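You operate a simulated robot arm through the tools that you are given. There is no shell and no other tool.

You are at the controls of a simulated two-armed robot. One attempt, no reset.

## Task
Put the handset back on its base, delete the missed calls and leave it showing the time.

Only the result counts: the job must be done as asked and must still hold three seconds after the hand-in. Knocking over, shifting, dropping, spilling or breaking anything else fails it.

## Robot
Two 7-joint arms with fingered hands on one trunk that stands fixed in place. Base frame: the origin is at the foot of the trunk, x ahead of it, y to its left, z up. Lengths are in mm, angles in degrees, forces in N, time in s.
The left shoulder is at [70, 169, 1343], the right one opposite. With the tool pointing down near the work surface each hand reaches from about 280 to 680 mm from the base axis, measured 20 degrees to its own side. Payload 3.4 kg a hand.
The tool frame of a hand sits at the grasp point between the pads (the TCP): z along the fingers, y along the line on which they close. The tips reach 23 mm beyond it. Largest opening 116 mm; the body of the gripper starts 65 mm behind the TCP. The gripper is a hand of 4 fingers: y runs from the thumb to the fingers, the wrist lies at [0, 0, -211] in the tool frame.
Orientation is that of the tool frame in the base frame, as a unit quaternion [w, x, y, z]. With the fingers straight down and closing along the base's y, the tool's x points along the base's -x, its y along +y and its z along -z.

## Interface
- The arms move only by the tool apply_moves. It takes "left_targets", "right_targets" or both (then of equal length, played together; a hand with none holds still); each is a list of rows, each a list of 2 entries, a list of its own where there are three numbers: the turn, a rotation vector about the tool's x, y, z in degrees, then the shift along the tool's x, y, z in mm. In form: [[[wx, wy, wz], [x, y, z]], ...]. A call has 1 to 20 rows; each row is the pose to reach, as a shift and turn from the pose commanded when the call began, along the tool's axes at that moment. Each row takes 0.2 s and may step no farther than 50 mm and 8.6 degrees from the row before; otherwise, the whole call is refused. A pose out of reach is approached as far as the arm can. The call stops where the force on the tool passes 40 N (or 10 N more than at its start, if that is more) or the arm is blocked; 0.2 s more then pass. In this call time passes only in rows, and 0.2 s behind the last. It gives the time, the measured TCP pose, the force on the tool (base axes), the opening and the grip force at its end, in the units of the frame above (readings bear some noise), with the torque about the TCP (base axes, N m) and any sound that the robot's microphone picked up.
- Cameras (640 x 400 px; columns grow to the right, rows downward): "scene" is now at [120, 60.3, 1581.7]; the picture's right is [0.64, -0.77, 0.00], its down [-0.38, -0.32, -0.87] and it looks along [0.66, 0.56, -0.50] (base axes); focal length 300 px, centre (320, 200). "left" rides on the left gripper at [-69, 0, -90] in its tool frame; the picture's right is [-0.01, -1.00, 0.00], its down [0.79, -0.01, -0.61] and it looks along [0.61, 0.00, 0.79] (tool axes); focal length 251 px, centre (320, 200). "right" rides on the right gripper at [69, 1, -90] in its tool frame; the picture's right is [-0.01, 1.00, 0.00], its down [-0.79, -0.01, -0.61] and it looks along [-0.61, -0.01, 0.79] (tool axes); focal length 251 px, centre (320, 200). There is no depth. A picture from a camera that has moved, and an enlarged one, comes with that camera's place and axes in the base frame and with its lens.
- capture(camera): a new picture of that camera. It takes no simulated time.
- move_column(by): slides the trunk up (or, below 0, down) by that many mm; the arms and the scene camera ride with it, the base frame stays. It gives what a move gives, with no picture.
- finger_targets(finger1, finger2, finger3, thumb_bend, hand): sets how far each is bent, from 0 (flat) to 100 (curled in); at 30 the hand is open as for a grip, at 70 the pads meet at the TCP. One left out holds its place. A second passes; each finger stops where it meets its share of the squeeze, and holds until it gets a number again. It is the only way to open and close the hand. It gives what a move gives, with no picture; readings hold the bend of each and the force on the fingers (four entries, about 0 where the hand has none), thumb and palm.
- pan_tilt(pan, tilt): turns the head with the scene camera to pan (to the left, within 86 degrees either way) and tilt (down, from -29 to 69), counted from straight ahead of the robot. It gives what a move gives.
- zoom(camera, box): a new picture of the part [left, top, right, bottom] of that camera's present view, enlarged. It takes no simulated time.
- hand_in(): hands the job in; it is judged then, once.

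Places have to be worked out from the pictures, the camera data and where the tool is seen. Open the grippers and draw the arms clear of the work before you hand the job in, unless the task says otherwise.

The tools are called after "Emit:" as a command line: name --argument value ..., lists and objects as JSON in quotes. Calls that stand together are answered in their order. apply_moves: Moves the arms, as the interface text tells. Its arguments: {"type":"object","properties":{"left_targets":{"type":"array","items":{"type":"array"}},"right_targets":{"type":"array","items":{"type":"array"}}},"required":[]} The other tools are called the same way: move_column (by) slides the trunk up or down; finger_targets (finger1, finger2, finger3, thumb_bend, hand) moves the fingers one by one; pan_tilt (pan, tilt) turns the head that bears the scene camera; capture (camera) takes a picture; zoom (camera, box) takes an enlarged picture of a part of a camera's view; hand_in () hands the job in.

At the start:

```text
time_s: 0.0
left_tool_pos: [333.1, 458.4, 1372.4]
left_tool_rot: [0.001, -0.001, 1.0, 0.0]
left_wrist_force: [0.6, -0.3, -1.2]
left_torque: [0.01, 0.0, 0.03]
left_width: 116.0
left_grasp_force: 0.0
left_shape: jaw
left_bend: [30.0, 30.0, 30.0, 30.0]
left_finger forces: [0.0, 0.1, 0.0, 0.0, 0.1, 0.0]
right_tool_pos: [408.2, 41.8, 1401.2]
right_tool_rot: [0.0, 0.0, 1.0, 0.001]
right_wrist_force: [0.3, -0.3, -0.5]
right_torque: [0.01, 0.0, 0.04]
right_width: 116.0
right_grasp_force: 0.0
right_shape: jaw
right_bend: [30.0, 30.0, 30.0, 30.0]
right_finger forces: [0.1, 0.0, 0.0, 0.1, 0.1, 0.1]
trunk travel left (down, up): [-850.0, 90.0]
head pan, tilt: [39.9, 30.0]
```

scene: 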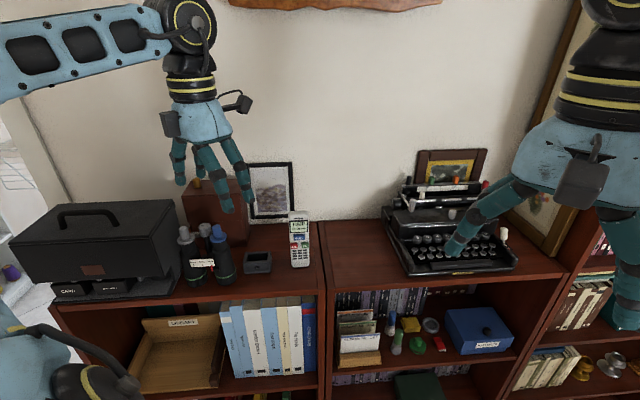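
right: 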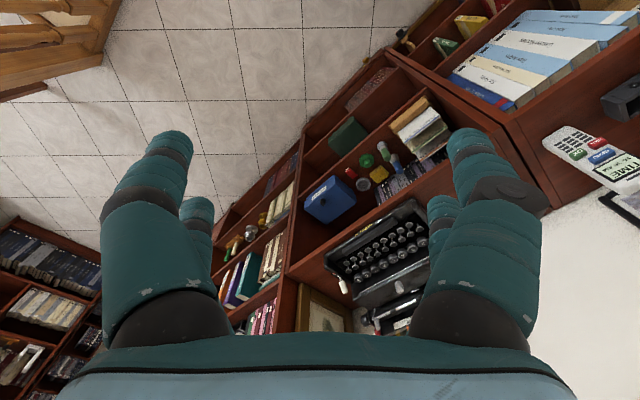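
left: 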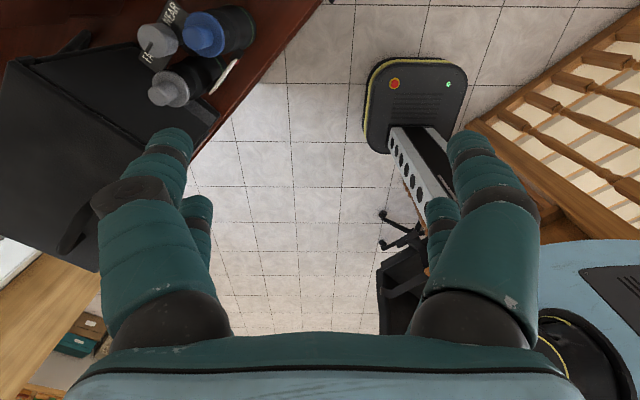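

I start by looking closely at the handset and the base on the shelf top.

Emit:
zoom --camera "scene" --box '[220, 190, 340, 290]'

Emit:
zoom --camera "right" --box '[520, 60, 640, 240]'

Emit:
zoom --camera "scene" --box '[160, 160, 340, 300]'

```text
4.00 times, centred on (280, 240) of scene
camera zoom: at [120.0, 60.3, 1581.7], right [0.64, -0.77, 0.0], down [-0.38, -0.32, -0.87], along [0.66, 0.56, -0.5], focal length 1200 px, centre (480, 40)
```

zoom: 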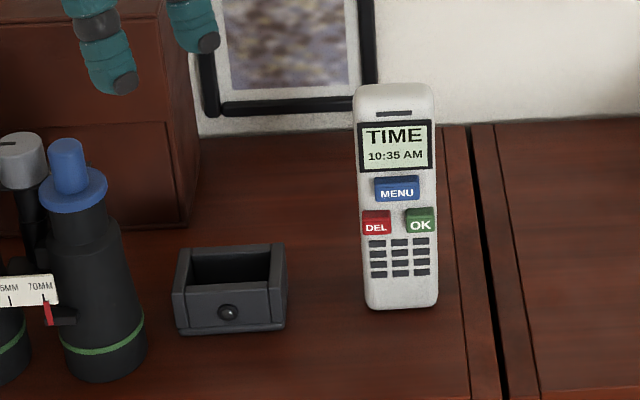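

```text
2.22 times, centred on (580, 150) of right
camera zoom: at [340.0, 41.8, 1491.6], right [0.01, 1.0, 0.0], down [0.79, -0.01, 0.61], along [0.61, -0.01, -0.79], focal length 559 px, centre (-258, 311)
```

zoom: 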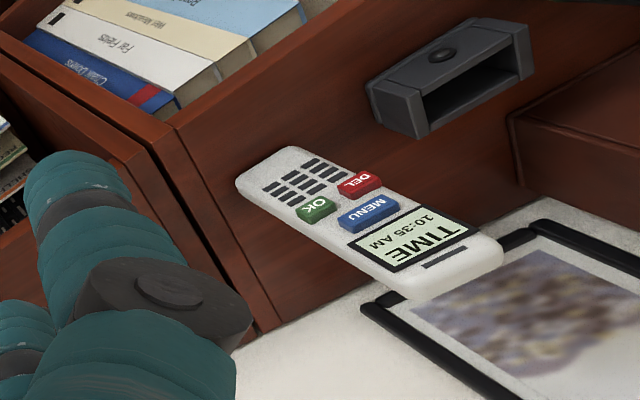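

```text
2.86 times, centred on (250, 230) of scene
camera zoom: at [120.0, 60.3, 1581.7], right [0.64, -0.77, 0.0], down [-0.38, -0.32, -0.87], along [0.66, 0.56, -0.5], focal length 857 px, centre (520, 114)
```

zoom: 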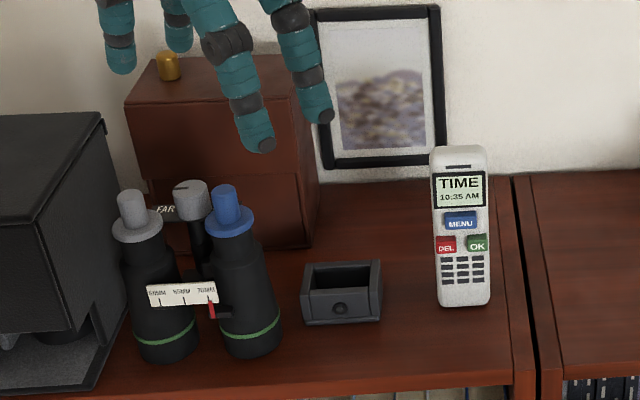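

The handset seems to stand upright near [535, 475, 1035..1215]; the base is a small open-topped cradle to its left. I zoom in harder on both to read details.

Emit:
zoom --camera "scene" --box '[280, 205, 320, 230]'

Emit:
zoom --camera "scene" --box '[280, 240, 320, 270]'

Emit:
zoom --camera "scene" --box '[238, 245, 278, 275]'

Emit:
zoom --camera "right" --box '[540, 110, 640, 200]'

Emit:
zoom --camera "right" --box '[580, 60, 640, 130]'

```text
16.00 times, centred on (300, 218) of scene
camera zoom: at [120.0, 60.3, 1581.7], right [0.64, -0.77, 0.0], down [-0.38, -0.32, -0.87], along [0.66, 0.56, -0.5], focal length 4800 px, centre (640, -80)
```

zoom: 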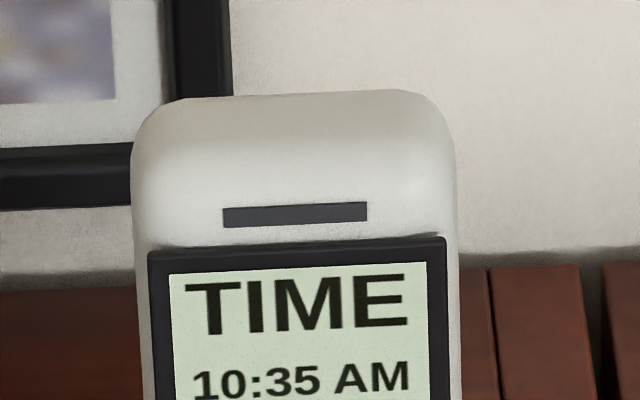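

```text
13.33 times, centred on (300, 255) of scene
camera zoom: at [120.0, 60.3, 1581.7], right [0.64, -0.77, 0.0], down [-0.38, -0.32, -0.87], along [0.66, 0.56, -0.5], focal length 4000 px, centre (587, -533)
```

zoom: 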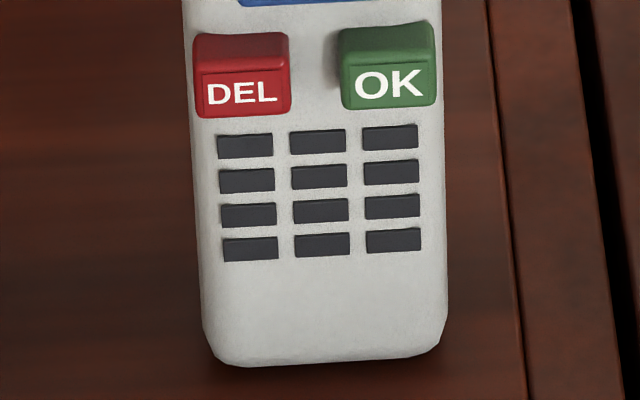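

```text
13.33 times, centred on (258, 260) of scene
camera zoom: at [120.0, 60.3, 1581.7], right [0.64, -0.77, 0.0], down [-0.38, -0.32, -0.87], along [0.66, 0.56, -0.5], focal length 4000 px, centre (1147, -600)
```

zoom: 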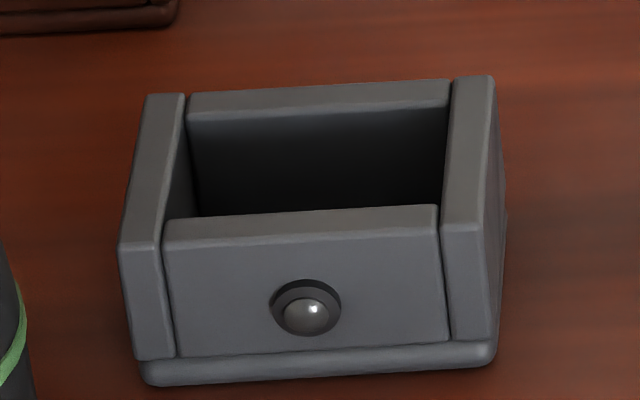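

```text
4.44 times, centred on (590, 155) of right
camera zoom: at [340.0, 41.8, 1491.6], right [0.01, 1.0, 0.0], down [0.79, -0.01, 0.61], along [0.61, -0.01, -0.79], focal length 1118 px, centre (-880, 400)
```

zoom: 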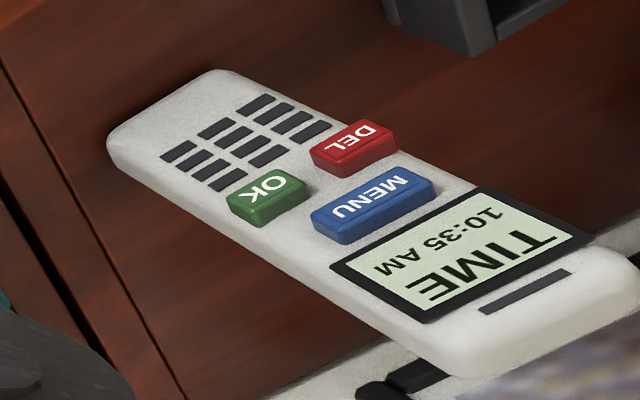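

```text
5.71 times, centred on (610, 95) of right
camera zoom: at [340.0, 41.8, 1491.6], right [0.01, 1.0, 0.0], down [0.79, -0.01, 0.61], along [0.61, -0.01, -0.79], focal length 1437 px, centre (-1337, 800)
```

zoom: 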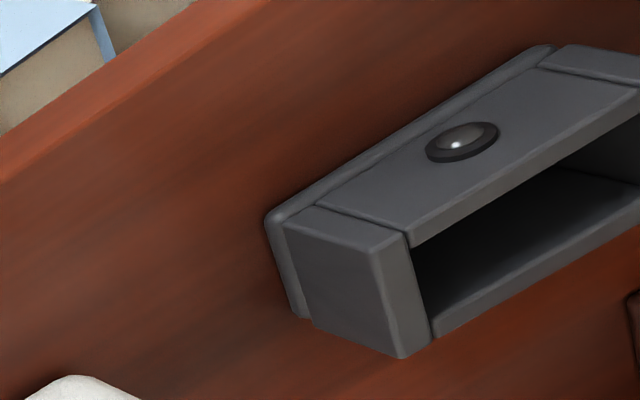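

By triangulating from the two cameras, the handset stands upright at about [525–540, 462–475], face toward the robot (yaw ≈46°), z 1058..1218, with DEL near [510,466,1129] and OK near [529,448,1129]. The cradle's front is near [442,529], about 40 mm tall. Next I look at the hand geometry and the surroundings.

Emit:
zoom --camera "scene" --box '[150, 40, 280, 220]'

Emit:
zoom --camera "scene" --box '[420, 80, 640, 300]'

Emit:
zoom --camera "left" --box '[80, 100, 560, 400]'

```text
2.22 times, centred on (215, 130) of scene
camera zoom: at [120.0, 60.3, 1581.7], right [0.64, -0.77, 0.0], down [-0.38, -0.32, -0.87], along [0.66, 0.56, -0.5], focal length 667 px, centre (553, 356)
```

zoom: 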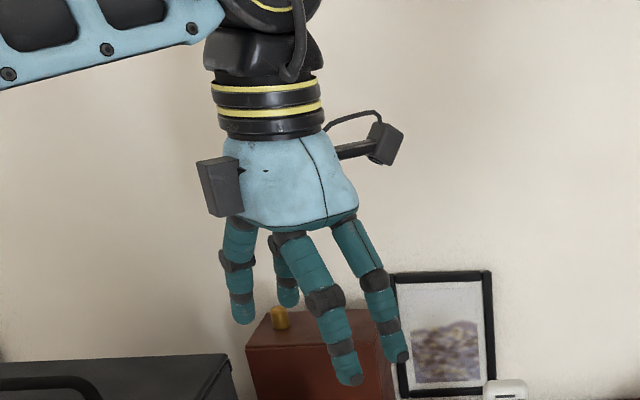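

```text
1.82 times, centred on (530, 190) of scene
camera zoom: at [120.0, 60.3, 1581.7], right [0.64, -0.77, 0.0], down [-0.38, -0.32, -0.87], along [0.66, 0.56, -0.5], focal length 545 px, centre (-62, 218)
```

zoom: 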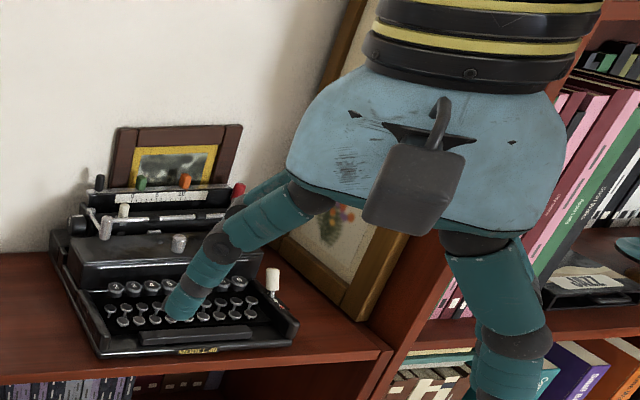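

```text
1.33 times, centred on (320, 250) of left
camera zoom: at [401.3, 458.1, 1463.9], right [0.01, -1.0, 0.0], down [-0.8, -0.01, 0.61], along [-0.61, -0.01, -0.8], focal length 335 px, centre (320, 133)
```

zoom: 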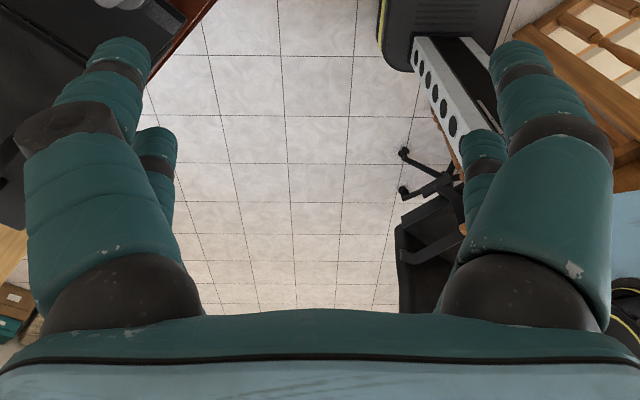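

The hand has two fingers on each side, so I need to learn which number drives which digit. In free air I curl finger1 and the thumb of the left hand in turn and look.

Emit:
finger_targets --hand "left" --finger1 90

Emit:
capture --camera "left"

Emit:
finger_targets --hand "left" --finger1 30 --finger2 90

Emit:
capture --camera "left"

Emit:
finger_targets --hand "left" --finger2 30 --finger3 90

Emit:
capture --camera "left"

Emit:
finger_targets --hand "left" --finger3 30 --thumb_bend 90

Emit:
capture --camera "left"

```text
time_s: 1.0
left_tool_pos: [333.6, 458.2, 1372.4]
left_tool_rot: [0.001, 0.0, 1.0, 0.0]
left_wrist_force: [-0.6, 0.2, -1.0]
left_torque: [-0.01, -0.01, -0.02]
left_width: 41.5
left_grasp_force: 0.0
left_shape: fingers
left_bend: [90.0, 30.0, 30.0, 30.0]
left_finger forces: [0.1, 0.0, 0.0, 0.0, 0.0, 0.1]
right_tool_pos: [408.3, 41.3, 1400.4]
right_tool_rot: [-0.001, 0.0, 1.0, 0.001]
right_wrist_force: [0.4, 0.6, -0.2]
right_torque: [-0.02, -0.01, -0.02]
right_width: 116.0
right_grasp_force: 0.1
right_shape: jaw
right_bend: [30.0, 30.0, 30.0, 30.0]
right_finger forces: [0.0, 0.0, 0.1, 0.1, 0.0, 0.0]
trunk travel left (down, up): [-850.0, 90.0]
head pan, tilt: [39.9, 30.0]
```

```text
taken
camera left: at [401.4, 458.1, 1463.9], right [0.01, -1.0, 0.0], down [-0.8, -0.01, 0.61], along [-0.61, -0.01, -0.8], focal length 251 px, centre (320, 200)
```

left: 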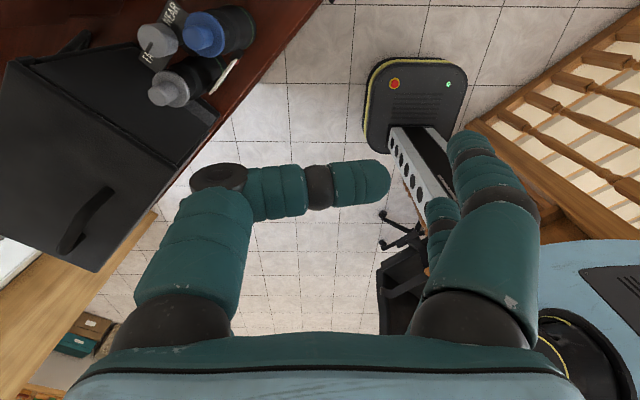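

```text
time_s: 2.0
left_tool_pos: [333.0, 457.5, 1373.6]
left_tool_rot: [0.0, -0.001, 1.0, 0.0]
left_wrist_force: [0.5, -0.3, 0.2]
left_torque: [-0.01, 0.01, -0.04]
left_width: 116.8
left_grasp_force: 0.0
left_shape: fingers
left_bend: [30.0, 90.0, 30.0, 30.0]
left_finger forces: [0.1, 0.0, 0.0, 0.0, 0.0, 0.0]
right_tool_pos: [409.2, 41.6, 1400.8]
right_tool_rot: [0.0, 0.0, 1.0, 0.0]
right_wrist_force: [-0.3, -0.3, -0.3]
right_torque: [-0.01, 0.0, -0.03]
right_width: 115.8
right_grasp_force: 0.1
right_shape: jaw
right_bend: [30.0, 30.0, 30.0, 30.0]
right_finger forces: [0.0, 0.0, 0.0, 0.0, 0.0, 0.0]
trunk travel left (down, up): [-850.0, 90.0]
head pan, tilt: [39.9, 30.0]
```

```text
taken
camera left: at [401.4, 458.1, 1463.9], right [0.01, -1.0, 0.0], down [-0.8, -0.01, 0.61], along [-0.61, -0.01, -0.8], focal length 251 px, centre (320, 200)
```

left: 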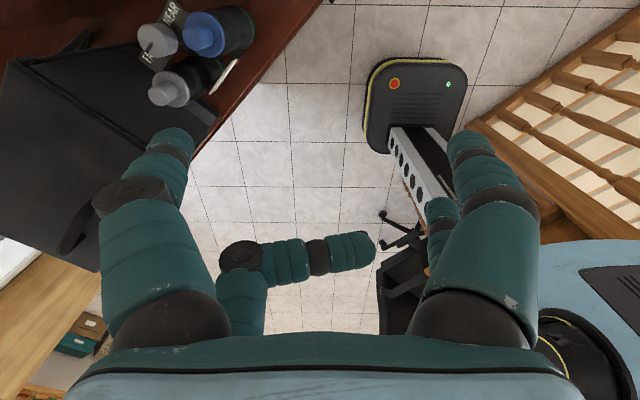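

```text
time_s: 3.0
left_tool_pos: [332.9, 457.3, 1372.8]
left_tool_rot: [0.001, 0.0, 1.0, 0.0]
left_wrist_force: [0.0, -0.4, -0.6]
left_torque: [0.0, 0.01, 0.0]
left_width: 116.9
left_grasp_force: 0.1
left_shape: fingers
left_bend: [30.0, 30.0, 90.0, 30.0]
left_finger forces: [0.0, 0.0, 0.0, 0.0, 0.0, 0.0]
right_tool_pos: [408.5, 43.2, 1400.8]
right_tool_rot: [0.0, 0.0, 1.0, 0.0]
right_wrist_force: [0.5, 0.1, 0.2]
right_torque: [0.01, -0.01, 0.04]
right_width: 115.8
right_grasp_force: 0.0
right_shape: jaw
right_bend: [30.0, 30.0, 30.0, 30.0]
right_finger forces: [0.1, 0.0, 0.0, 0.1, 0.0, 0.0]
trunk travel left (down, up): [-850.0, 90.0]
head pan, tilt: [39.9, 30.0]
```

```text
taken
camera left: at [401.4, 458.1, 1463.9], right [0.01, -1.0, 0.0], down [-0.8, -0.01, 0.61], along [-0.61, -0.01, -0.8], focal length 251 px, centre (320, 200)
```

left: 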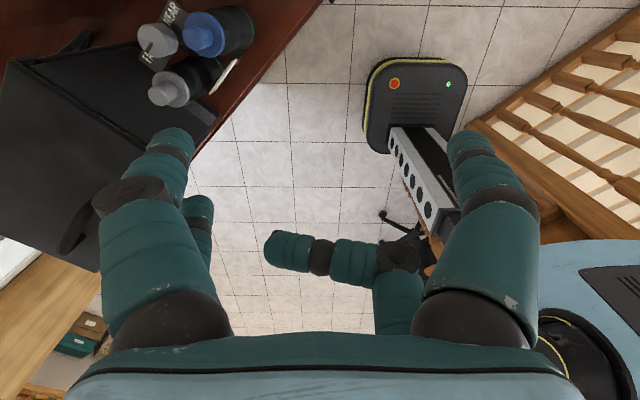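

```text
time_s: 4.0
left_tool_pos: [334.4, 455.9, 1372.6]
left_tool_rot: [0.001, -0.002, 1.0, 0.0]
left_wrist_force: [0.1, -0.6, -0.2]
left_torque: [-0.02, 0.01, -0.01]
left_width: 37.3
left_grasp_force: 0.0
left_shape: fingers
left_bend: [30.0, 30.0, 30.0, 90.0]
left_finger forces: [0.0, 0.0, 0.1, 0.1, 0.0, 0.1]
right_tool_pos: [408.4, 42.5, 1400.4]
right_tool_rot: [0.0, 0.0, 1.0, 0.0]
right_wrist_force: [-0.5, 0.6, -0.1]
right_torque: [-0.01, 0.0, 0.01]
right_width: 115.9
right_grasp_force: 0.1
right_shape: jaw
right_bend: [30.0, 30.0, 30.0, 30.0]
right_finger forces: [0.0, 0.0, 0.0, 0.0, 0.0, 0.0]
trunk travel left (down, up): [-850.0, 90.0]
head pan, tilt: [39.9, 30.0]
```

```text
taken
camera left: at [401.4, 458.1, 1463.9], right [0.01, -1.0, 0.0], down [-0.8, -0.01, 0.61], along [-0.61, -0.01, -0.8], focal length 251 px, centre (320, 200)
```

left: 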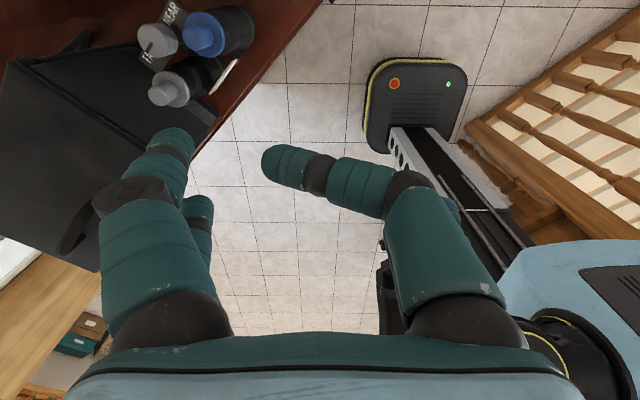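

The hand is a square four-finger gripper: finger1 (+y,−x), finger2 (+y,+x), finger3 (−y,+x) and thumb (−y,−x), with the pairs at x ≈ ±19. I reopen the thumb and bring the left hand high over the handset, turned 44° so it closes front-to-back. That also lets its camera look at the handset from the side.

Emit:
finger_targets --hand "left" --thumb_bend 30

Emit:
apply_moves --left_targets '[[[0, 0, 7.33], [-31, 0, 0]], [[0, 0, 14.67], [-62, 0, 0]], [[0, 0, 22], [-93, 0, 0]], [[0, 0, 29.33], [-124, 0, 0]], [[0, 0, 36.67], [-155, 0, 0]], [[0, 0, 44], [-187, 2, 0]]]'

Emit:
capture --camera "left"

Emit:
capture --camera "scene"

```text
time_s: 5.0
left_tool_pos: [333.6, 457.5, 1373.2]
left_tool_rot: [0.001, -0.001, 1.0, 0.0]
left_wrist_force: [0.4, 0.2, 0.6]
left_torque: [0.0, 0.01, -0.04]
left_width: 116.3
left_grasp_force: 0.2
left_shape: fingers
left_bend: [30.0, 30.0, 30.0, 30.0]
left_finger forces: [0.0, 0.0, 0.0, 0.0, 0.0, 0.1]
right_tool_pos: [408.8, 42.6, 1400.7]
right_tool_rot: [0.0, -0.001, 1.0, 0.0]
right_wrist_force: [-0.6, -0.1, -0.8]
right_torque: [0.02, -0.01, 0.03]
right_width: 116.0
right_grasp_force: 0.0
right_shape: jaw
right_bend: [30.0, 30.0, 30.0, 30.0]
right_finger forces: [0.0, 0.0, 0.0, 0.1, 0.0, 0.0]
trunk travel left (down, up): [-850.0, 90.0]
head pan, tilt: [39.9, 30.0]
```

```text
time_s: 6.4
left_tool_pos: [521.5, 458.5, 1371.4]
left_tool_rot: [-0.001, 0.375, 0.927, 0.0]
left_wrist_force: [0.4, 0.3, 0.0]
left_torque: [-0.01, 0.01, 0.01]
left_width: 116.8
left_grasp_force: 0.0
left_shape: fingers
left_bend: [30.0, 30.0, 30.0, 30.0]
left_finger forces: [0.1, 0.0, 0.0, 0.0, 0.1, 0.0]
right_tool_pos: [410.9, 41.1, 1400.0]
right_tool_rot: [0.0, 0.001, 1.0, 0.0]
right_wrist_force: [0.3, 0.3, -0.7]
right_torque: [-0.02, 0.01, -0.01]
right_width: 116.0
right_grasp_force: 0.0
right_shape: jaw
right_bend: [30.0, 30.0, 30.0, 30.0]
right_finger forces: [0.0, 0.0, 0.0, 0.1, 0.0, 0.0]
trunk travel left (down, up): [-850.0, 90.0]
head pan, tilt: [39.9, 30.0]
```

```text
taken
camera left: at [572.7, 411.3, 1463.4], right [-0.69, -0.72, 0.0], down [-0.58, 0.55, 0.61], along [-0.44, 0.42, -0.79], focal length 251 px, centre (320, 200)
```

left: 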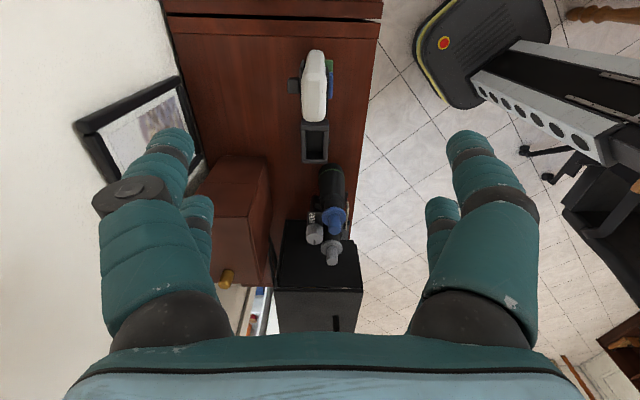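

```text
taken
camera scene: at [123.0, 59.4, 1581.5], right [0.64, -0.77, 0.0], down [-0.39, -0.32, -0.87], along [0.66, 0.56, -0.5], focal length 300 px, centre (320, 200)
```

scene: 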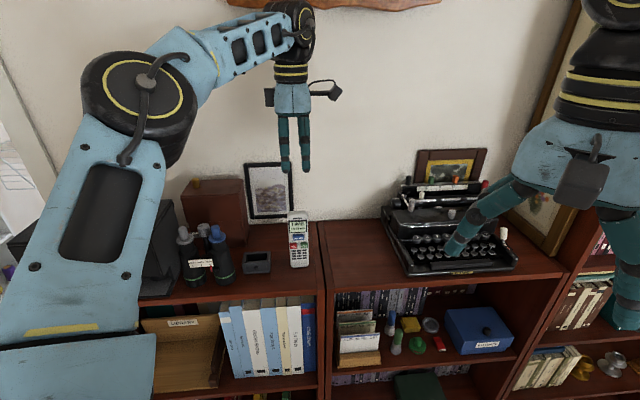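

The left camera now sees the handset end-on, and something dark sticks out of its back. I zoom in on it and on the cradle.

Emit:
zoom --camera "left" --box '[270, 40, 360, 130]'

Emit:
zoom --camera "left" --box '[280, 110, 360, 190]'

Emit:
zoom --camera "left" --box '[160, 0, 420, 340]'

```text
4.44 times, centred on (315, 85) of left
camera zoom: at [572.7, 411.3, 1463.4], right [-0.69, -0.72, 0.0], down [-0.58, 0.55, 0.61], along [-0.44, 0.42, -0.79], focal length 1118 px, centre (342, 711)
```

zoom: 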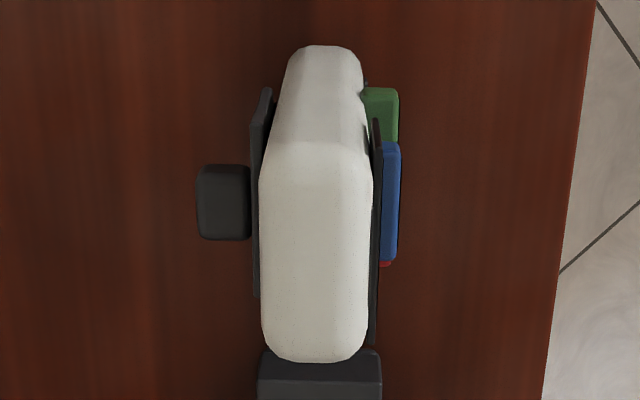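

```text
5.00 times, centred on (320, 150) of left
camera zoom: at [572.7, 411.3, 1463.4], right [-0.69, -0.72, 0.0], down [-0.58, 0.55, 0.61], along [-0.44, 0.42, -0.79], focal length 1257 px, centre (320, 450)
```

zoom: 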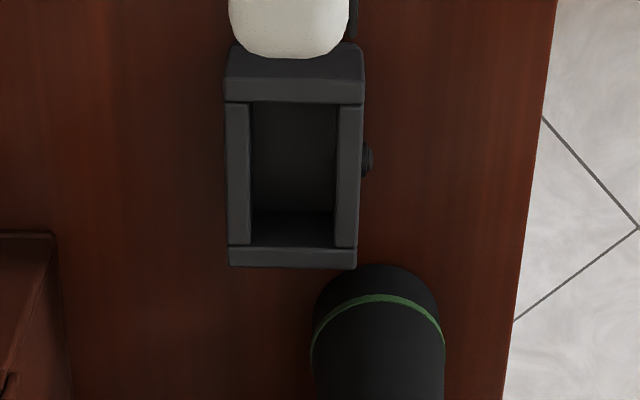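

```text
1.18 times, centred on (290, 170) of left
camera zoom: at [572.7, 411.3, 1463.4], right [-0.69, -0.72, 0.0], down [-0.58, 0.55, 0.61], along [-0.44, 0.42, -0.79], focal length 296 px, centre (355, 235)
```

zoom: 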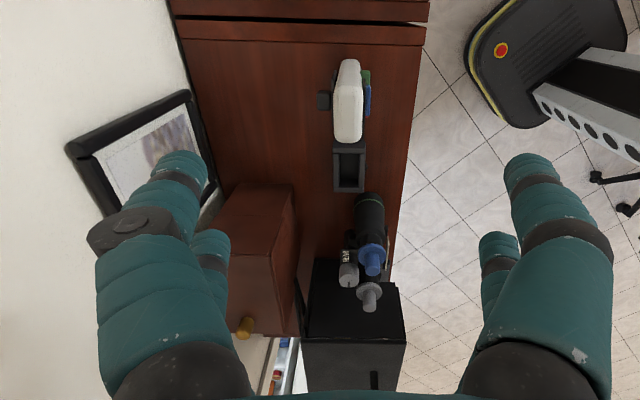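

The handset is about 46 wide × 24 thick. From the left hand its centre is at tool x≈−1, y≈+5.5, and the cradle sits 104 mm further along tool +x. A dark block protrudes from the handset's back, so I shift the hand right and lower it to see that block in profile before choosing a grip.

Emit:
apply_moves --left_targets '[[[0, 0, 0], [-20, 0, 35]], [[0, 0, 0], [-40, 0, 70]], [[0, 0, 0], [-60, 0, 100]]]'

Emit:
capture --camera "left"

Emit:
zoom --camera "left" --box '[240, 40, 400, 200]'

```text
time_s: 7.2
left_tool_pos: [563.8, 417.8, 1273.3]
left_tool_rot: [0.001, 0.374, 0.927, 0.001]
left_wrist_force: [1.1, 0.1, -0.2]
left_torque: [-0.04, 0.0, 0.02]
left_width: 116.8
left_grasp_force: 0.0
left_shape: fingers
left_bend: [30.0, 30.0, 30.0, 30.0]
left_finger forces: [0.0, 0.1, 0.1, 0.0, 0.1, 0.0]
right_tool_pos: [410.0, 41.4, 1399.5]
right_tool_rot: [0.0, -0.001, 1.0, 0.001]
right_wrist_force: [1.0, 0.2, 0.3]
right_torque: [0.03, 0.02, 0.0]
right_width: 115.9
right_grasp_force: 0.0
right_shape: jaw
right_bend: [30.0, 30.0, 30.0, 30.0]
right_finger forces: [0.0, 0.1, 0.1, 0.0, 0.0, 0.1]
trunk travel left (down, up): [-850.0, 90.0]
head pan, tilt: [39.9, 30.0]
```

```text
taken
camera left: at [614.2, 369.6, 1364.1], right [-0.69, -0.73, 0.0], down [-0.58, 0.55, 0.61], along [-0.44, 0.42, -0.8], focal length 251 px, centre (320, 200)
```

left: 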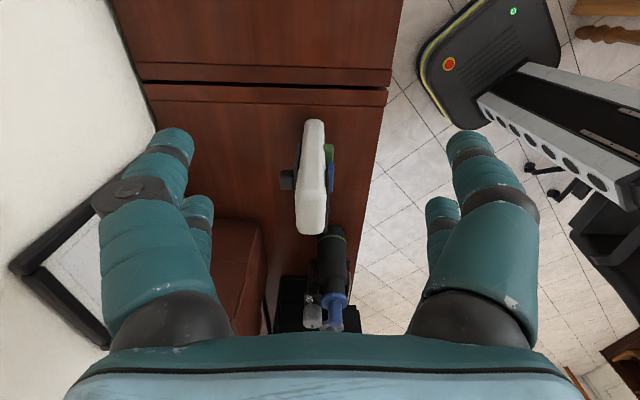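

```text
2.50 times, centred on (320, 120) of left
camera zoom: at [614.2, 369.6, 1364.1], right [-0.69, -0.73, 0.0], down [-0.58, 0.55, 0.61], along [-0.44, 0.42, -0.8], focal length 629 px, centre (320, 400)
```

zoom: 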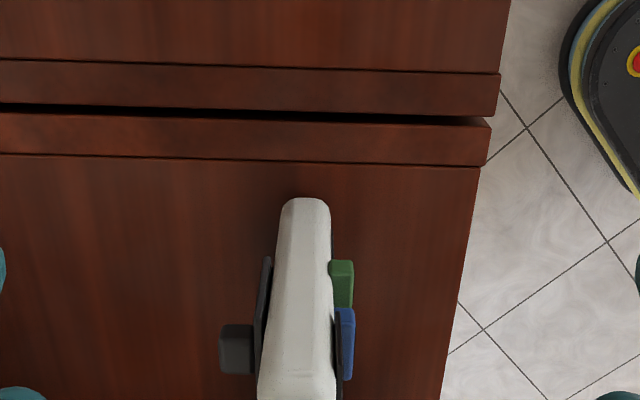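

The handset's back carries a plate with a block about 13 mm deep, near height 1165 and centred. A side grip suits this better: it keeps the screen and keys visible and avoids the block. I turn the left hand so it closes along the handset's width, staying above everything.

Emit:
apply_moves --left_targets '[[[0, 0, -8.2], [5.3, 2.2, -10]], [[0, 0, -16.4], [10.5, 4.4, -20]], [[0, 0, -24.5], [15.8, 6.7, -30]], [[0, 0, -32.7], [21, 8.9, -40]], [[0, 0, -40.9], [26.3, 11.1, -46.7]], [[0, 0, -49.1], [31.5, 13.3, -46.7]], [[0, 0, -57.3], [36.8, 15.5, -46.7]], [[0, 0, -65.5], [42, 17.7, -46.7]], [[0, 0, -73.6], [47.3, 20, -46.7]], [[0, 0, -81.8], [52.5, 22.2, -46.7]], [[0, 0, -90], [57.8, 24.4, -46.7]]]'

Emit:
capture --camera "left"

Emit:
capture --camera "scene"

```text
time_s: 9.6
left_tool_pos: [538.4, 476.1, 1318.9]
left_tool_rot: [0.001, -0.392, 0.92, 0.0]
left_wrist_force: [0.5, 0.0, -0.2]
left_torque: [0.0, -0.02, 0.01]
left_width: 116.5
left_grasp_force: 0.1
left_shape: fingers
left_bend: [30.0, 30.0, 30.0, 30.0]
left_finger forces: [0.0, 0.1, 0.1, 0.0, 0.0, 0.0]
right_tool_pos: [408.4, 41.8, 1401.1]
right_tool_rot: [0.001, 0.0, 1.0, 0.0]
right_wrist_force: [-0.4, 0.4, -1.0]
right_torque: [0.01, -0.01, -0.02]
right_width: 115.8
right_grasp_force: 0.1
right_shape: jaw
right_bend: [30.0, 30.0, 30.0, 30.0]
right_finger forces: [0.1, 0.0, 0.0, 0.0, 0.0, 0.0]
trunk travel left (down, up): [-850.0, 90.0]
head pan, tilt: [39.9, 30.0]
```

```text
taken
camera left: at [585.5, 526.1, 1410.8], right [0.73, -0.69, 0.0], down [-0.55, -0.58, 0.61], along [-0.41, -0.44, -0.8], focal length 251 px, centre (320, 200)
```

left: 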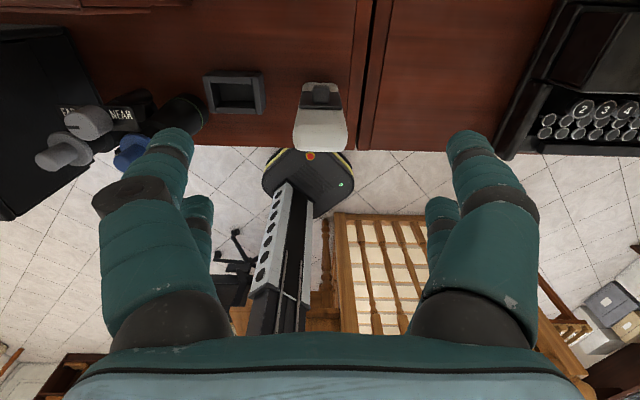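

```text
taken
camera scene: at [120.0, 60.5, 1581.7], right [0.64, -0.77, 0.0], down [-0.38, -0.32, -0.87], along [0.66, 0.56, -0.5], focal length 300 px, centre (320, 200)
```

scene: 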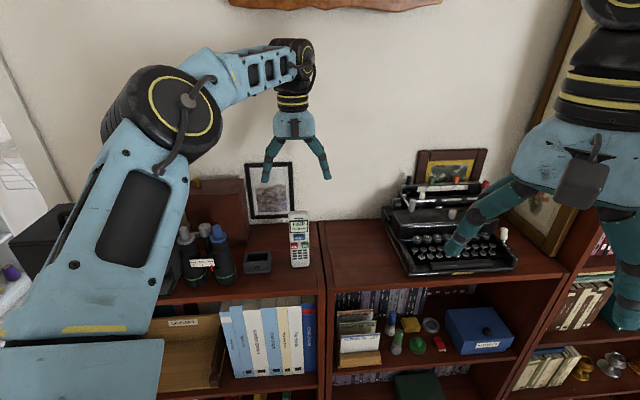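

The wrist reached the new orientation with nothing disturbed. I zoom on the handset's back and the cradle from this side.

Emit:
zoom --camera "left" --box '[270, 60, 370, 160]'

Emit:
zoom --camera "left" --box '[140, 50, 360, 160]'

```text
4.00 times, centred on (320, 110) of left
camera zoom: at [585.5, 526.1, 1410.8], right [0.73, -0.69, 0.0], down [-0.55, -0.58, 0.61], along [-0.41, -0.44, -0.8], focal length 1006 px, centre (320, 560)
```

zoom: 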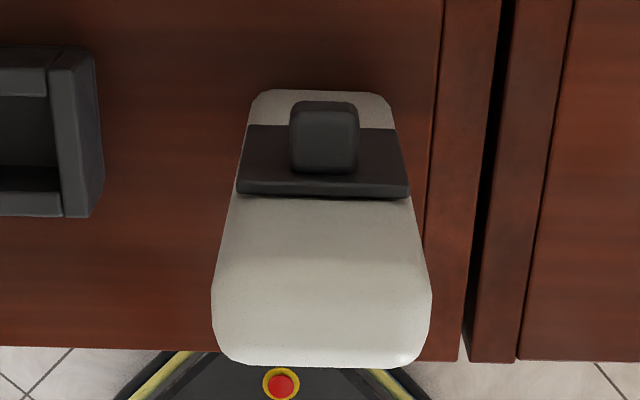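

```text
2.91 times, centred on (250, 105) of left
camera zoom: at [585.5, 526.1, 1410.8], right [0.73, -0.69, 0.0], down [-0.55, -0.58, 0.61], along [-0.41, -0.44, -0.8], focal length 731 px, centre (524, 476)
```

zoom: 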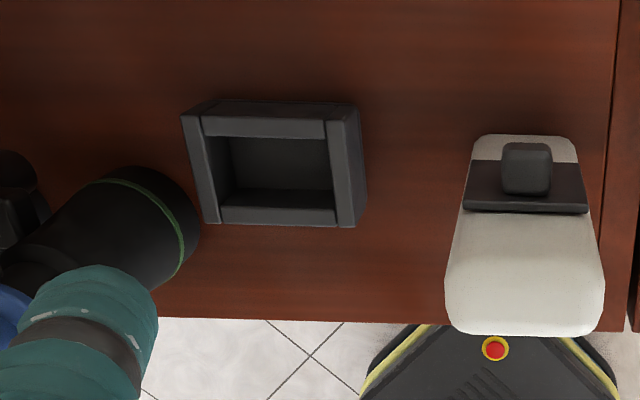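

Seen from behind, the handset is centred on tool y≈0 and about 19 mm in front of the TCP, which is where the front pair (finger2/finger3) closes. I lower the open hand in steps until the TCP is at about z 1167.

Emit:
apply_moves --left_targets '[[[0, 0, 0], [0, 0, 40]], [[0, 0, 0], [0, 0, 80]], [[0, 0, 0], [0, 0, 110]]]'

Emit:
capture --camera "left"

Emit:
zoom --camera "scene" --box '[220, 150, 380, 280]'

```text
time_s: 10.4
left_tool_pos: [538.8, 475.9, 1209.2]
left_tool_rot: [0.001, -0.391, 0.92, 0.001]
left_wrist_force: [-0.7, 0.4, -0.5]
left_torque: [0.01, 0.01, 0.02]
left_width: 116.7
left_grasp_force: 0.1
left_shape: fingers
left_bend: [30.0, 30.0, 30.0, 30.0]
left_finger forces: [0.0, 0.0, 0.0, 0.1, 0.0, 0.0]
right_tool_pos: [409.7, 41.4, 1402.0]
right_tool_rot: [0.0, 0.0, 1.0, 0.0]
right_wrist_force: [-0.2, -0.8, 0.4]
right_torque: [0.02, -0.04, 0.01]
right_width: 115.7
right_grasp_force: 0.0
right_shape: jaw
right_bend: [30.0, 30.0, 30.0, 30.0]
right_finger forces: [0.0, 0.0, 0.0, 0.1, 0.1, 0.0]
trunk travel left (down, up): [-850.0, 90.0]
head pan, tilt: [39.9, 30.0]
```

```text
taken
camera left: at [585.8, 525.8, 1300.5], right [0.73, -0.69, 0.0], down [-0.55, -0.58, 0.61], along [-0.42, -0.44, -0.8], focal length 251 px, centre (320, 200)
```

left: 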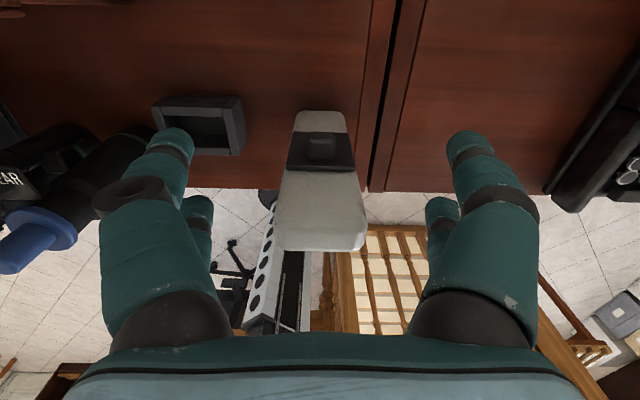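

```text
3.08 times, centred on (300, 215) of scene
camera zoom: at [120.7, 60.6, 1581.7], right [0.64, -0.77, 0.0], down [-0.38, -0.32, -0.87], along [0.66, 0.56, -0.5], focal length 923 px, centre (382, 154)
```

zoom: 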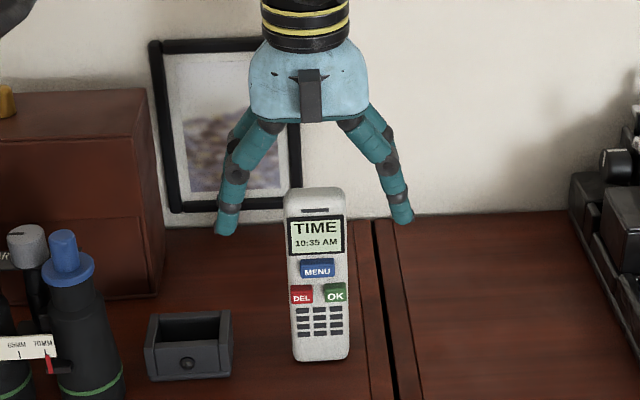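

The top front edge triangulates to z≈1213 at tool x≈29, so the handset is centred for the front pair. I lower 50 mm more, leaving about 10 mm under the palm, and begin closing only finger2 and finger3.

Emit:
apply_moves --left_targets '[[[0, 0, 0], [0, 0, 25]], [[0, 0, 0], [0, 0, 50]]]'

Emit:
finger_targets --hand "left" --finger2 48 --finger3 48

Emit:
capture --camera "left"

Emit:
zoom --camera "scene" --box '[240, 150, 360, 280]'

```text
time_s: 11.0
left_tool_pos: [540.4, 475.9, 1158.8]
left_tool_rot: [0.0, -0.392, 0.92, 0.0]
left_wrist_force: [-0.2, -0.5, 0.3]
left_torque: [0.0, 0.01, -0.02]
left_width: 116.7
left_grasp_force: 0.9
left_shape: fingers
left_bend: [30.0, 30.0, 30.0, 30.0]
left_finger forces: [0.1, 0.5, 0.3, 0.0, 0.0, 0.0]
right_tool_pos: [409.1, 43.1, 1400.7]
right_tool_rot: [0.0, 0.0, 1.0, 0.0]
right_wrist_force: [-0.1, 0.4, 0.4]
right_torque: [0.03, 0.02, -0.01]
right_width: 115.9
right_grasp_force: 0.1
right_shape: jaw
right_bend: [30.0, 30.0, 30.0, 30.0]
right_finger forces: [0.0, 0.1, 0.1, 0.0, 0.0, 0.1]
trunk travel left (down, up): [-850.0, 90.0]
head pan, tilt: [39.9, 30.0]
```

```text
time_s: 12.0
left_tool_pos: [538.8, 476.5, 1160.1]
left_tool_rot: [0.0, -0.391, 0.92, 0.0]
left_wrist_force: [-0.1, 0.8, -0.4]
left_torque: [0.02, -0.03, 0.0]
left_width: 116.5
left_grasp_force: 2.1
left_shape: fingers
left_bend: [30.0, 48.0, 48.0, 30.0]
left_finger forces: [0.1, 1.9, 1.7, 0.0, 0.1, 0.0]
right_tool_pos: [407.5, 42.1, 1401.9]
right_tool_rot: [0.0, 0.0, 1.0, 0.001]
right_wrist_force: [-0.8, -0.5, -0.4]
right_torque: [0.0, 0.02, -0.04]
right_width: 116.1
right_grasp_force: 0.2
right_shape: jaw
right_bend: [30.0, 30.0, 30.0, 30.0]
right_finger forces: [0.0, 0.1, 0.0, 0.0, 0.0, 0.0]
trunk travel left (down, up): [-850.0, 90.0]
head pan, tilt: [39.9, 30.0]
```

```text
taken
camera left: at [586.2, 525.7, 1251.3], right [0.73, -0.69, 0.0], down [-0.55, -0.58, 0.61], along [-0.42, -0.44, -0.8], focal length 251 px, centre (320, 200)
```

left: 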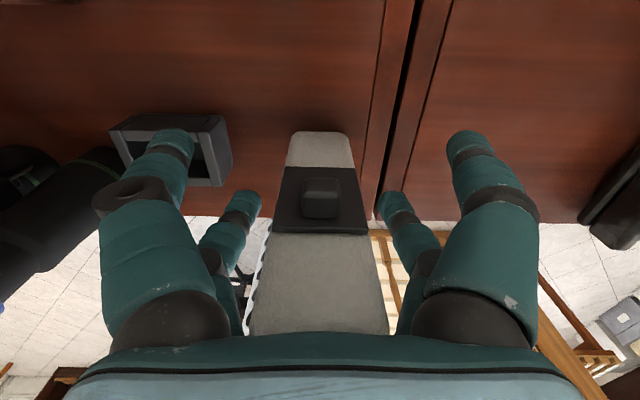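

```text
3.08 times, centred on (300, 215) of scene
camera zoom: at [120.2, 60.5, 1581.7], right [0.64, -0.77, 0.0], down [-0.38, -0.32, -0.87], along [0.66, 0.56, -0.5], focal length 923 px, centre (382, 154)
```

zoom: 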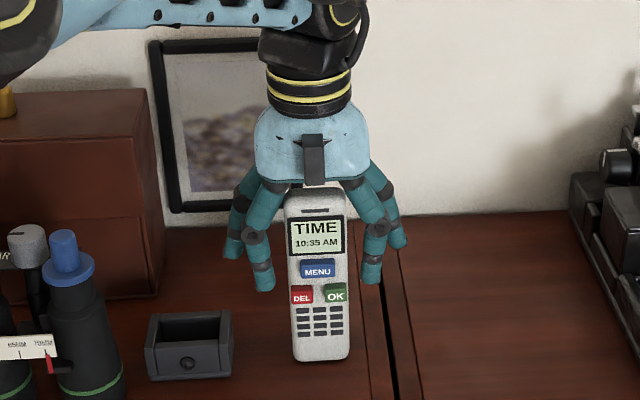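

The finger forces read about 2 N already: the proximal segments near the palm are touching the handset's top corners because it sits too deep in the hand. I reopen, rise 15 mm and close again so that only the pads meet the sides.

Emit:
finger_targets --hand "left" --finger2 30 --finger3 30

Emit:
apply_moves --left_targets '[[[0, 0, 0], [0, 0, -15]]]'

Emit:
finger_targets --hand "left" --finger2 48 --finger3 48

Emit:
capture --camera "left"

Emit:
zoom --camera "scene" --box '[260, 170, 340, 270]'

```text
time_s: 13.0
left_tool_pos: [539.5, 475.8, 1160.0]
left_tool_rot: [0.001, -0.392, 0.92, 0.0]
left_wrist_force: [0.7, 0.2, 0.0]
left_torque: [0.02, 0.01, 0.0]
left_width: 116.6
left_grasp_force: 0.1
left_shape: fingers
left_bend: [30.0, 30.0, 30.0, 30.0]
left_finger forces: [0.0, 0.1, 0.0, 0.0, 0.1, 0.1]
right_tool_pos: [408.9, 42.1, 1400.4]
right_tool_rot: [-0.001, 0.0, 1.0, 0.001]
right_wrist_force: [0.3, 0.7, -0.1]
right_torque: [-0.02, 0.01, 0.01]
right_width: 115.7
right_grasp_force: 0.1
right_shape: jaw
right_bend: [30.0, 30.0, 30.0, 30.0]
right_finger forces: [0.1, 0.1, 0.0, 0.0, 0.1, 0.0]
trunk travel left (down, up): [-850.0, 90.0]
head pan, tilt: [39.9, 30.0]
```

```text
time_s: 13.4
left_tool_pos: [538.0, 474.9, 1174.7]
left_tool_rot: [0.002, -0.392, 0.92, 0.0]
left_wrist_force: [-0.6, -0.2, 0.5]
left_torque: [-0.01, 0.0, -0.02]
left_width: 116.7
left_grasp_force: 0.0
left_shape: fingers
left_bend: [30.0, 30.0, 30.0, 30.0]
left_finger forces: [0.0, 0.0, 0.0, 0.0, 0.1, 0.1]
right_tool_pos: [408.3, 42.2, 1400.7]
right_tool_rot: [-0.001, 0.0, 1.0, 0.0]
right_wrist_force: [-0.2, -0.5, -0.1]
right_torque: [-0.02, 0.0, 0.03]
right_width: 115.9
right_grasp_force: 0.1
right_shape: jaw
right_bend: [30.0, 30.0, 30.0, 30.0]
right_finger forces: [0.0, 0.0, 0.0, 0.0, 0.0, 0.0]
trunk travel left (down, up): [-850.0, 90.0]
head pan, tilt: [39.9, 30.0]
```

```text
time_s: 14.4
left_tool_pos: [539.4, 476.1, 1174.5]
left_tool_rot: [0.001, -0.391, 0.92, 0.0]
left_wrist_force: [-0.3, -0.1, 0.0]
left_torque: [0.04, -0.03, -0.03]
left_width: 116.4
left_grasp_force: 0.0
left_shape: fingers
left_bend: [30.0, 48.0, 48.0, 30.0]
left_finger forces: [0.0, 0.0, 0.1, 0.0, 0.1, 0.1]
right_tool_pos: [408.9, 42.3, 1400.0]
right_tool_rot: [0.0, 0.0, 1.0, 0.0]
right_wrist_force: [0.1, 0.3, 0.1]
right_torque: [0.0, -0.01, 0.0]
right_width: 116.0
right_grasp_force: 0.0
right_shape: jaw
right_bend: [30.0, 30.0, 30.0, 30.0]
right_finger forces: [0.1, 0.0, 0.0, 0.1, 0.1, 0.0]
trunk travel left (down, up): [-850.0, 90.0]
head pan, tilt: [39.9, 30.0]
```

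```text
taken
camera left: at [586.2, 525.7, 1265.9], right [0.73, -0.69, 0.0], down [-0.55, -0.58, 0.61], along [-0.42, -0.44, -0.8], focal length 251 px, centre (320, 200)
```

left: 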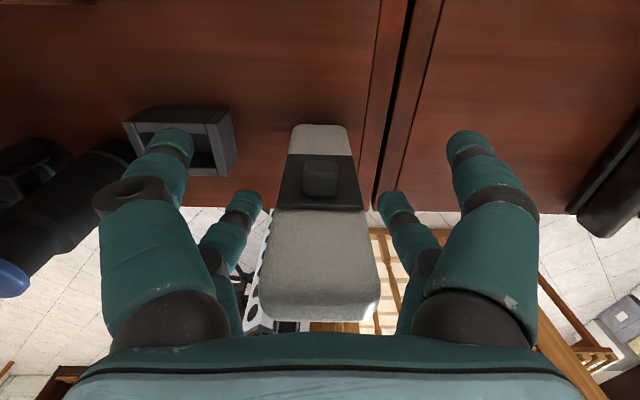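

```text
4.00 times, centred on (300, 220) of scene
camera zoom: at [120.3, 60.4, 1581.7], right [0.64, -0.77, 0.0], down [-0.38, -0.32, -0.87], along [0.66, 0.56, -0.5], focal length 1200 px, centre (400, 120)
```

zoom: 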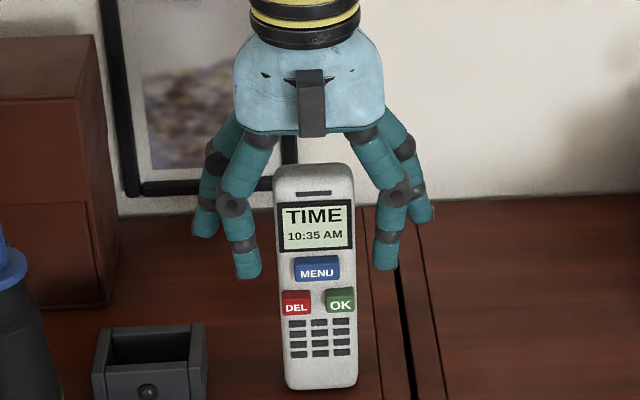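

Clear now, with no contact at 48. I close finger2/finger3 in small steps until both read contact.

Emit:
finger_targets --hand "left" --finger2 53 --finger3 53

Emit:
finger_targets --hand "left" --finger2 56 --finger3 56

Emit:
zoom --camera "scene" --box '[260, 170, 340, 270]'

```text
time_s: 15.4
left_tool_pos: [539.0, 475.3, 1174.8]
left_tool_rot: [0.001, -0.392, 0.92, 0.0]
left_wrist_force: [-0.6, 0.0, 1.0]
left_torque: [-0.02, 0.05, -0.02]
left_width: 116.8
left_grasp_force: 0.0
left_shape: fingers
left_bend: [30.0, 53.0, 53.0, 30.0]
left_finger forces: [0.0, 0.1, 0.0, 0.0, 0.0, 0.1]
right_tool_pos: [408.5, 40.8, 1402.0]
right_tool_rot: [0.0, 0.0, 1.0, 0.0]
right_wrist_force: [-0.2, 0.6, 0.3]
right_torque: [-0.02, 0.0, 0.01]
right_width: 115.9
right_grasp_force: 0.0
right_shape: jaw
right_bend: [30.0, 30.0, 30.0, 30.0]
right_finger forces: [0.0, 0.0, 0.0, 0.1, 0.0, 0.0]
trunk travel left (down, up): [-850.0, 90.0]
head pan, tilt: [39.9, 30.0]
```

```text
time_s: 16.4
left_tool_pos: [538.3, 476.0, 1174.5]
left_tool_rot: [0.001, -0.392, 0.92, 0.0]
left_wrist_force: [-0.1, 0.3, -0.2]
left_torque: [0.01, -0.03, 0.01]
left_width: 116.5
left_grasp_force: 0.9
left_shape: fingers
left_bend: [30.0, 54.0, 55.0, 30.0]
left_finger forces: [0.0, 1.0, 0.8, 0.1, 0.0, 0.0]
right_tool_pos: [407.8, 42.4, 1400.9]
right_tool_rot: [-0.001, 0.0, 1.0, 0.0]
right_wrist_force: [-0.2, -0.2, 0.0]
right_torque: [0.02, 0.0, 0.01]
right_width: 115.9
right_grasp_force: 0.0
right_shape: jaw
right_bend: [30.0, 30.0, 30.0, 30.0]
right_finger forces: [0.0, 0.1, 0.0, 0.0, 0.0, 0.0]
trunk travel left (down, up): [-850.0, 90.0]
head pan, tilt: [39.9, 30.0]
```

```text
4.00 times, centred on (300, 220) of scene
camera zoom: at [120.1, 60.3, 1581.7], right [0.64, -0.77, 0.0], down [-0.38, -0.32, -0.87], along [0.66, 0.56, -0.5], focal length 1200 px, centre (400, 120)
```

zoom: 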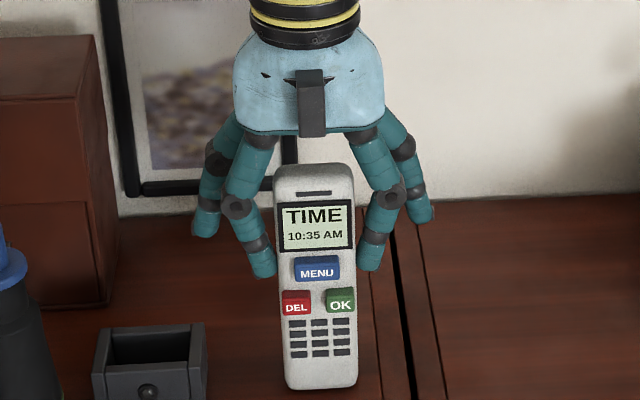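

Both fingertips touch the sides at bends of 54/55 with about 1 N, right at MENU height, and the handset hasn't moved. I increase the squeeze.

Emit:
finger_targets --hand "left" --finger2 64 --finger3 64

Emit:
zoom --camera "scene" --box '[260, 170, 340, 270]'

Emit:
capture --camera "left"

```text
time_s: 17.4
left_tool_pos: [539.9, 476.5, 1174.3]
left_tool_rot: [0.001, -0.392, 0.92, 0.0]
left_wrist_force: [-0.5, 0.1, -0.1]
left_torque: [0.0, -0.02, -0.02]
left_width: 116.7
left_grasp_force: 6.1
left_shape: fingers
left_bend: [30.0, 56.0, 56.0, 30.0]
left_finger forces: [0.0, 5.5, 5.7, 0.0, 0.1, 0.0]
right_tool_pos: [409.1, 42.0, 1399.5]
right_tool_rot: [0.0, 0.0, 1.0, 0.0]
right_wrist_force: [0.1, 0.1, 0.3]
right_torque: [-0.03, -0.02, -0.01]
right_width: 116.2
right_grasp_force: 0.0
right_shape: jaw
right_bend: [30.0, 30.0, 30.0, 30.0]
right_finger forces: [0.1, 0.0, 0.0, 0.1, 0.1, 0.1]
trunk travel left (down, up): [-850.0, 90.0]
head pan, tilt: [39.9, 30.0]
```

```text
4.00 times, centred on (300, 220) of scene
camera zoom: at [120.4, 60.4, 1581.7], right [0.64, -0.77, 0.0], down [-0.38, -0.32, -0.87], along [0.66, 0.56, -0.5], focal length 1200 px, centre (400, 120)
```

zoom: 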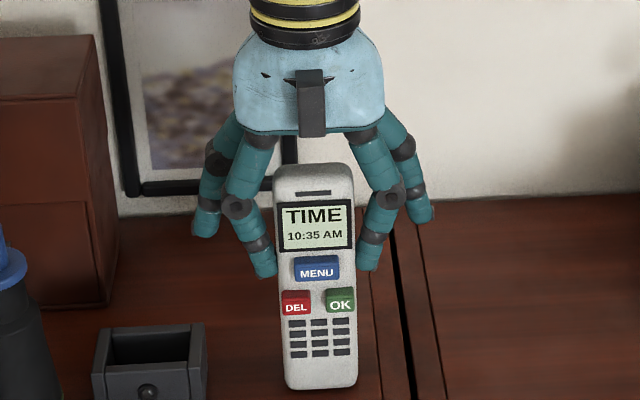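

```text
taken
camera left: at [586.2, 525.7, 1265.9], right [0.73, -0.69, 0.0], down [-0.55, -0.58, 0.61], along [-0.42, -0.44, -0.8], focal length 251 px, centre (320, 200)
```

left: 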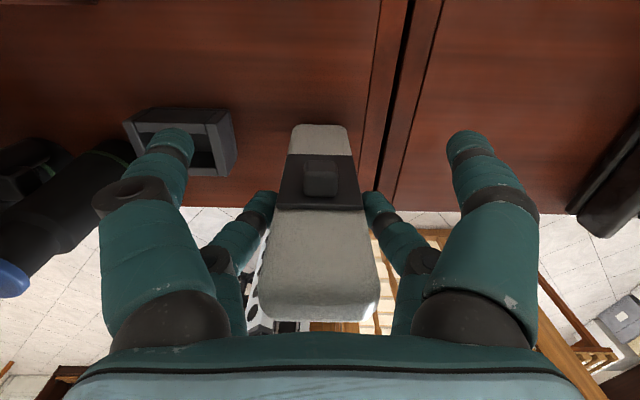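

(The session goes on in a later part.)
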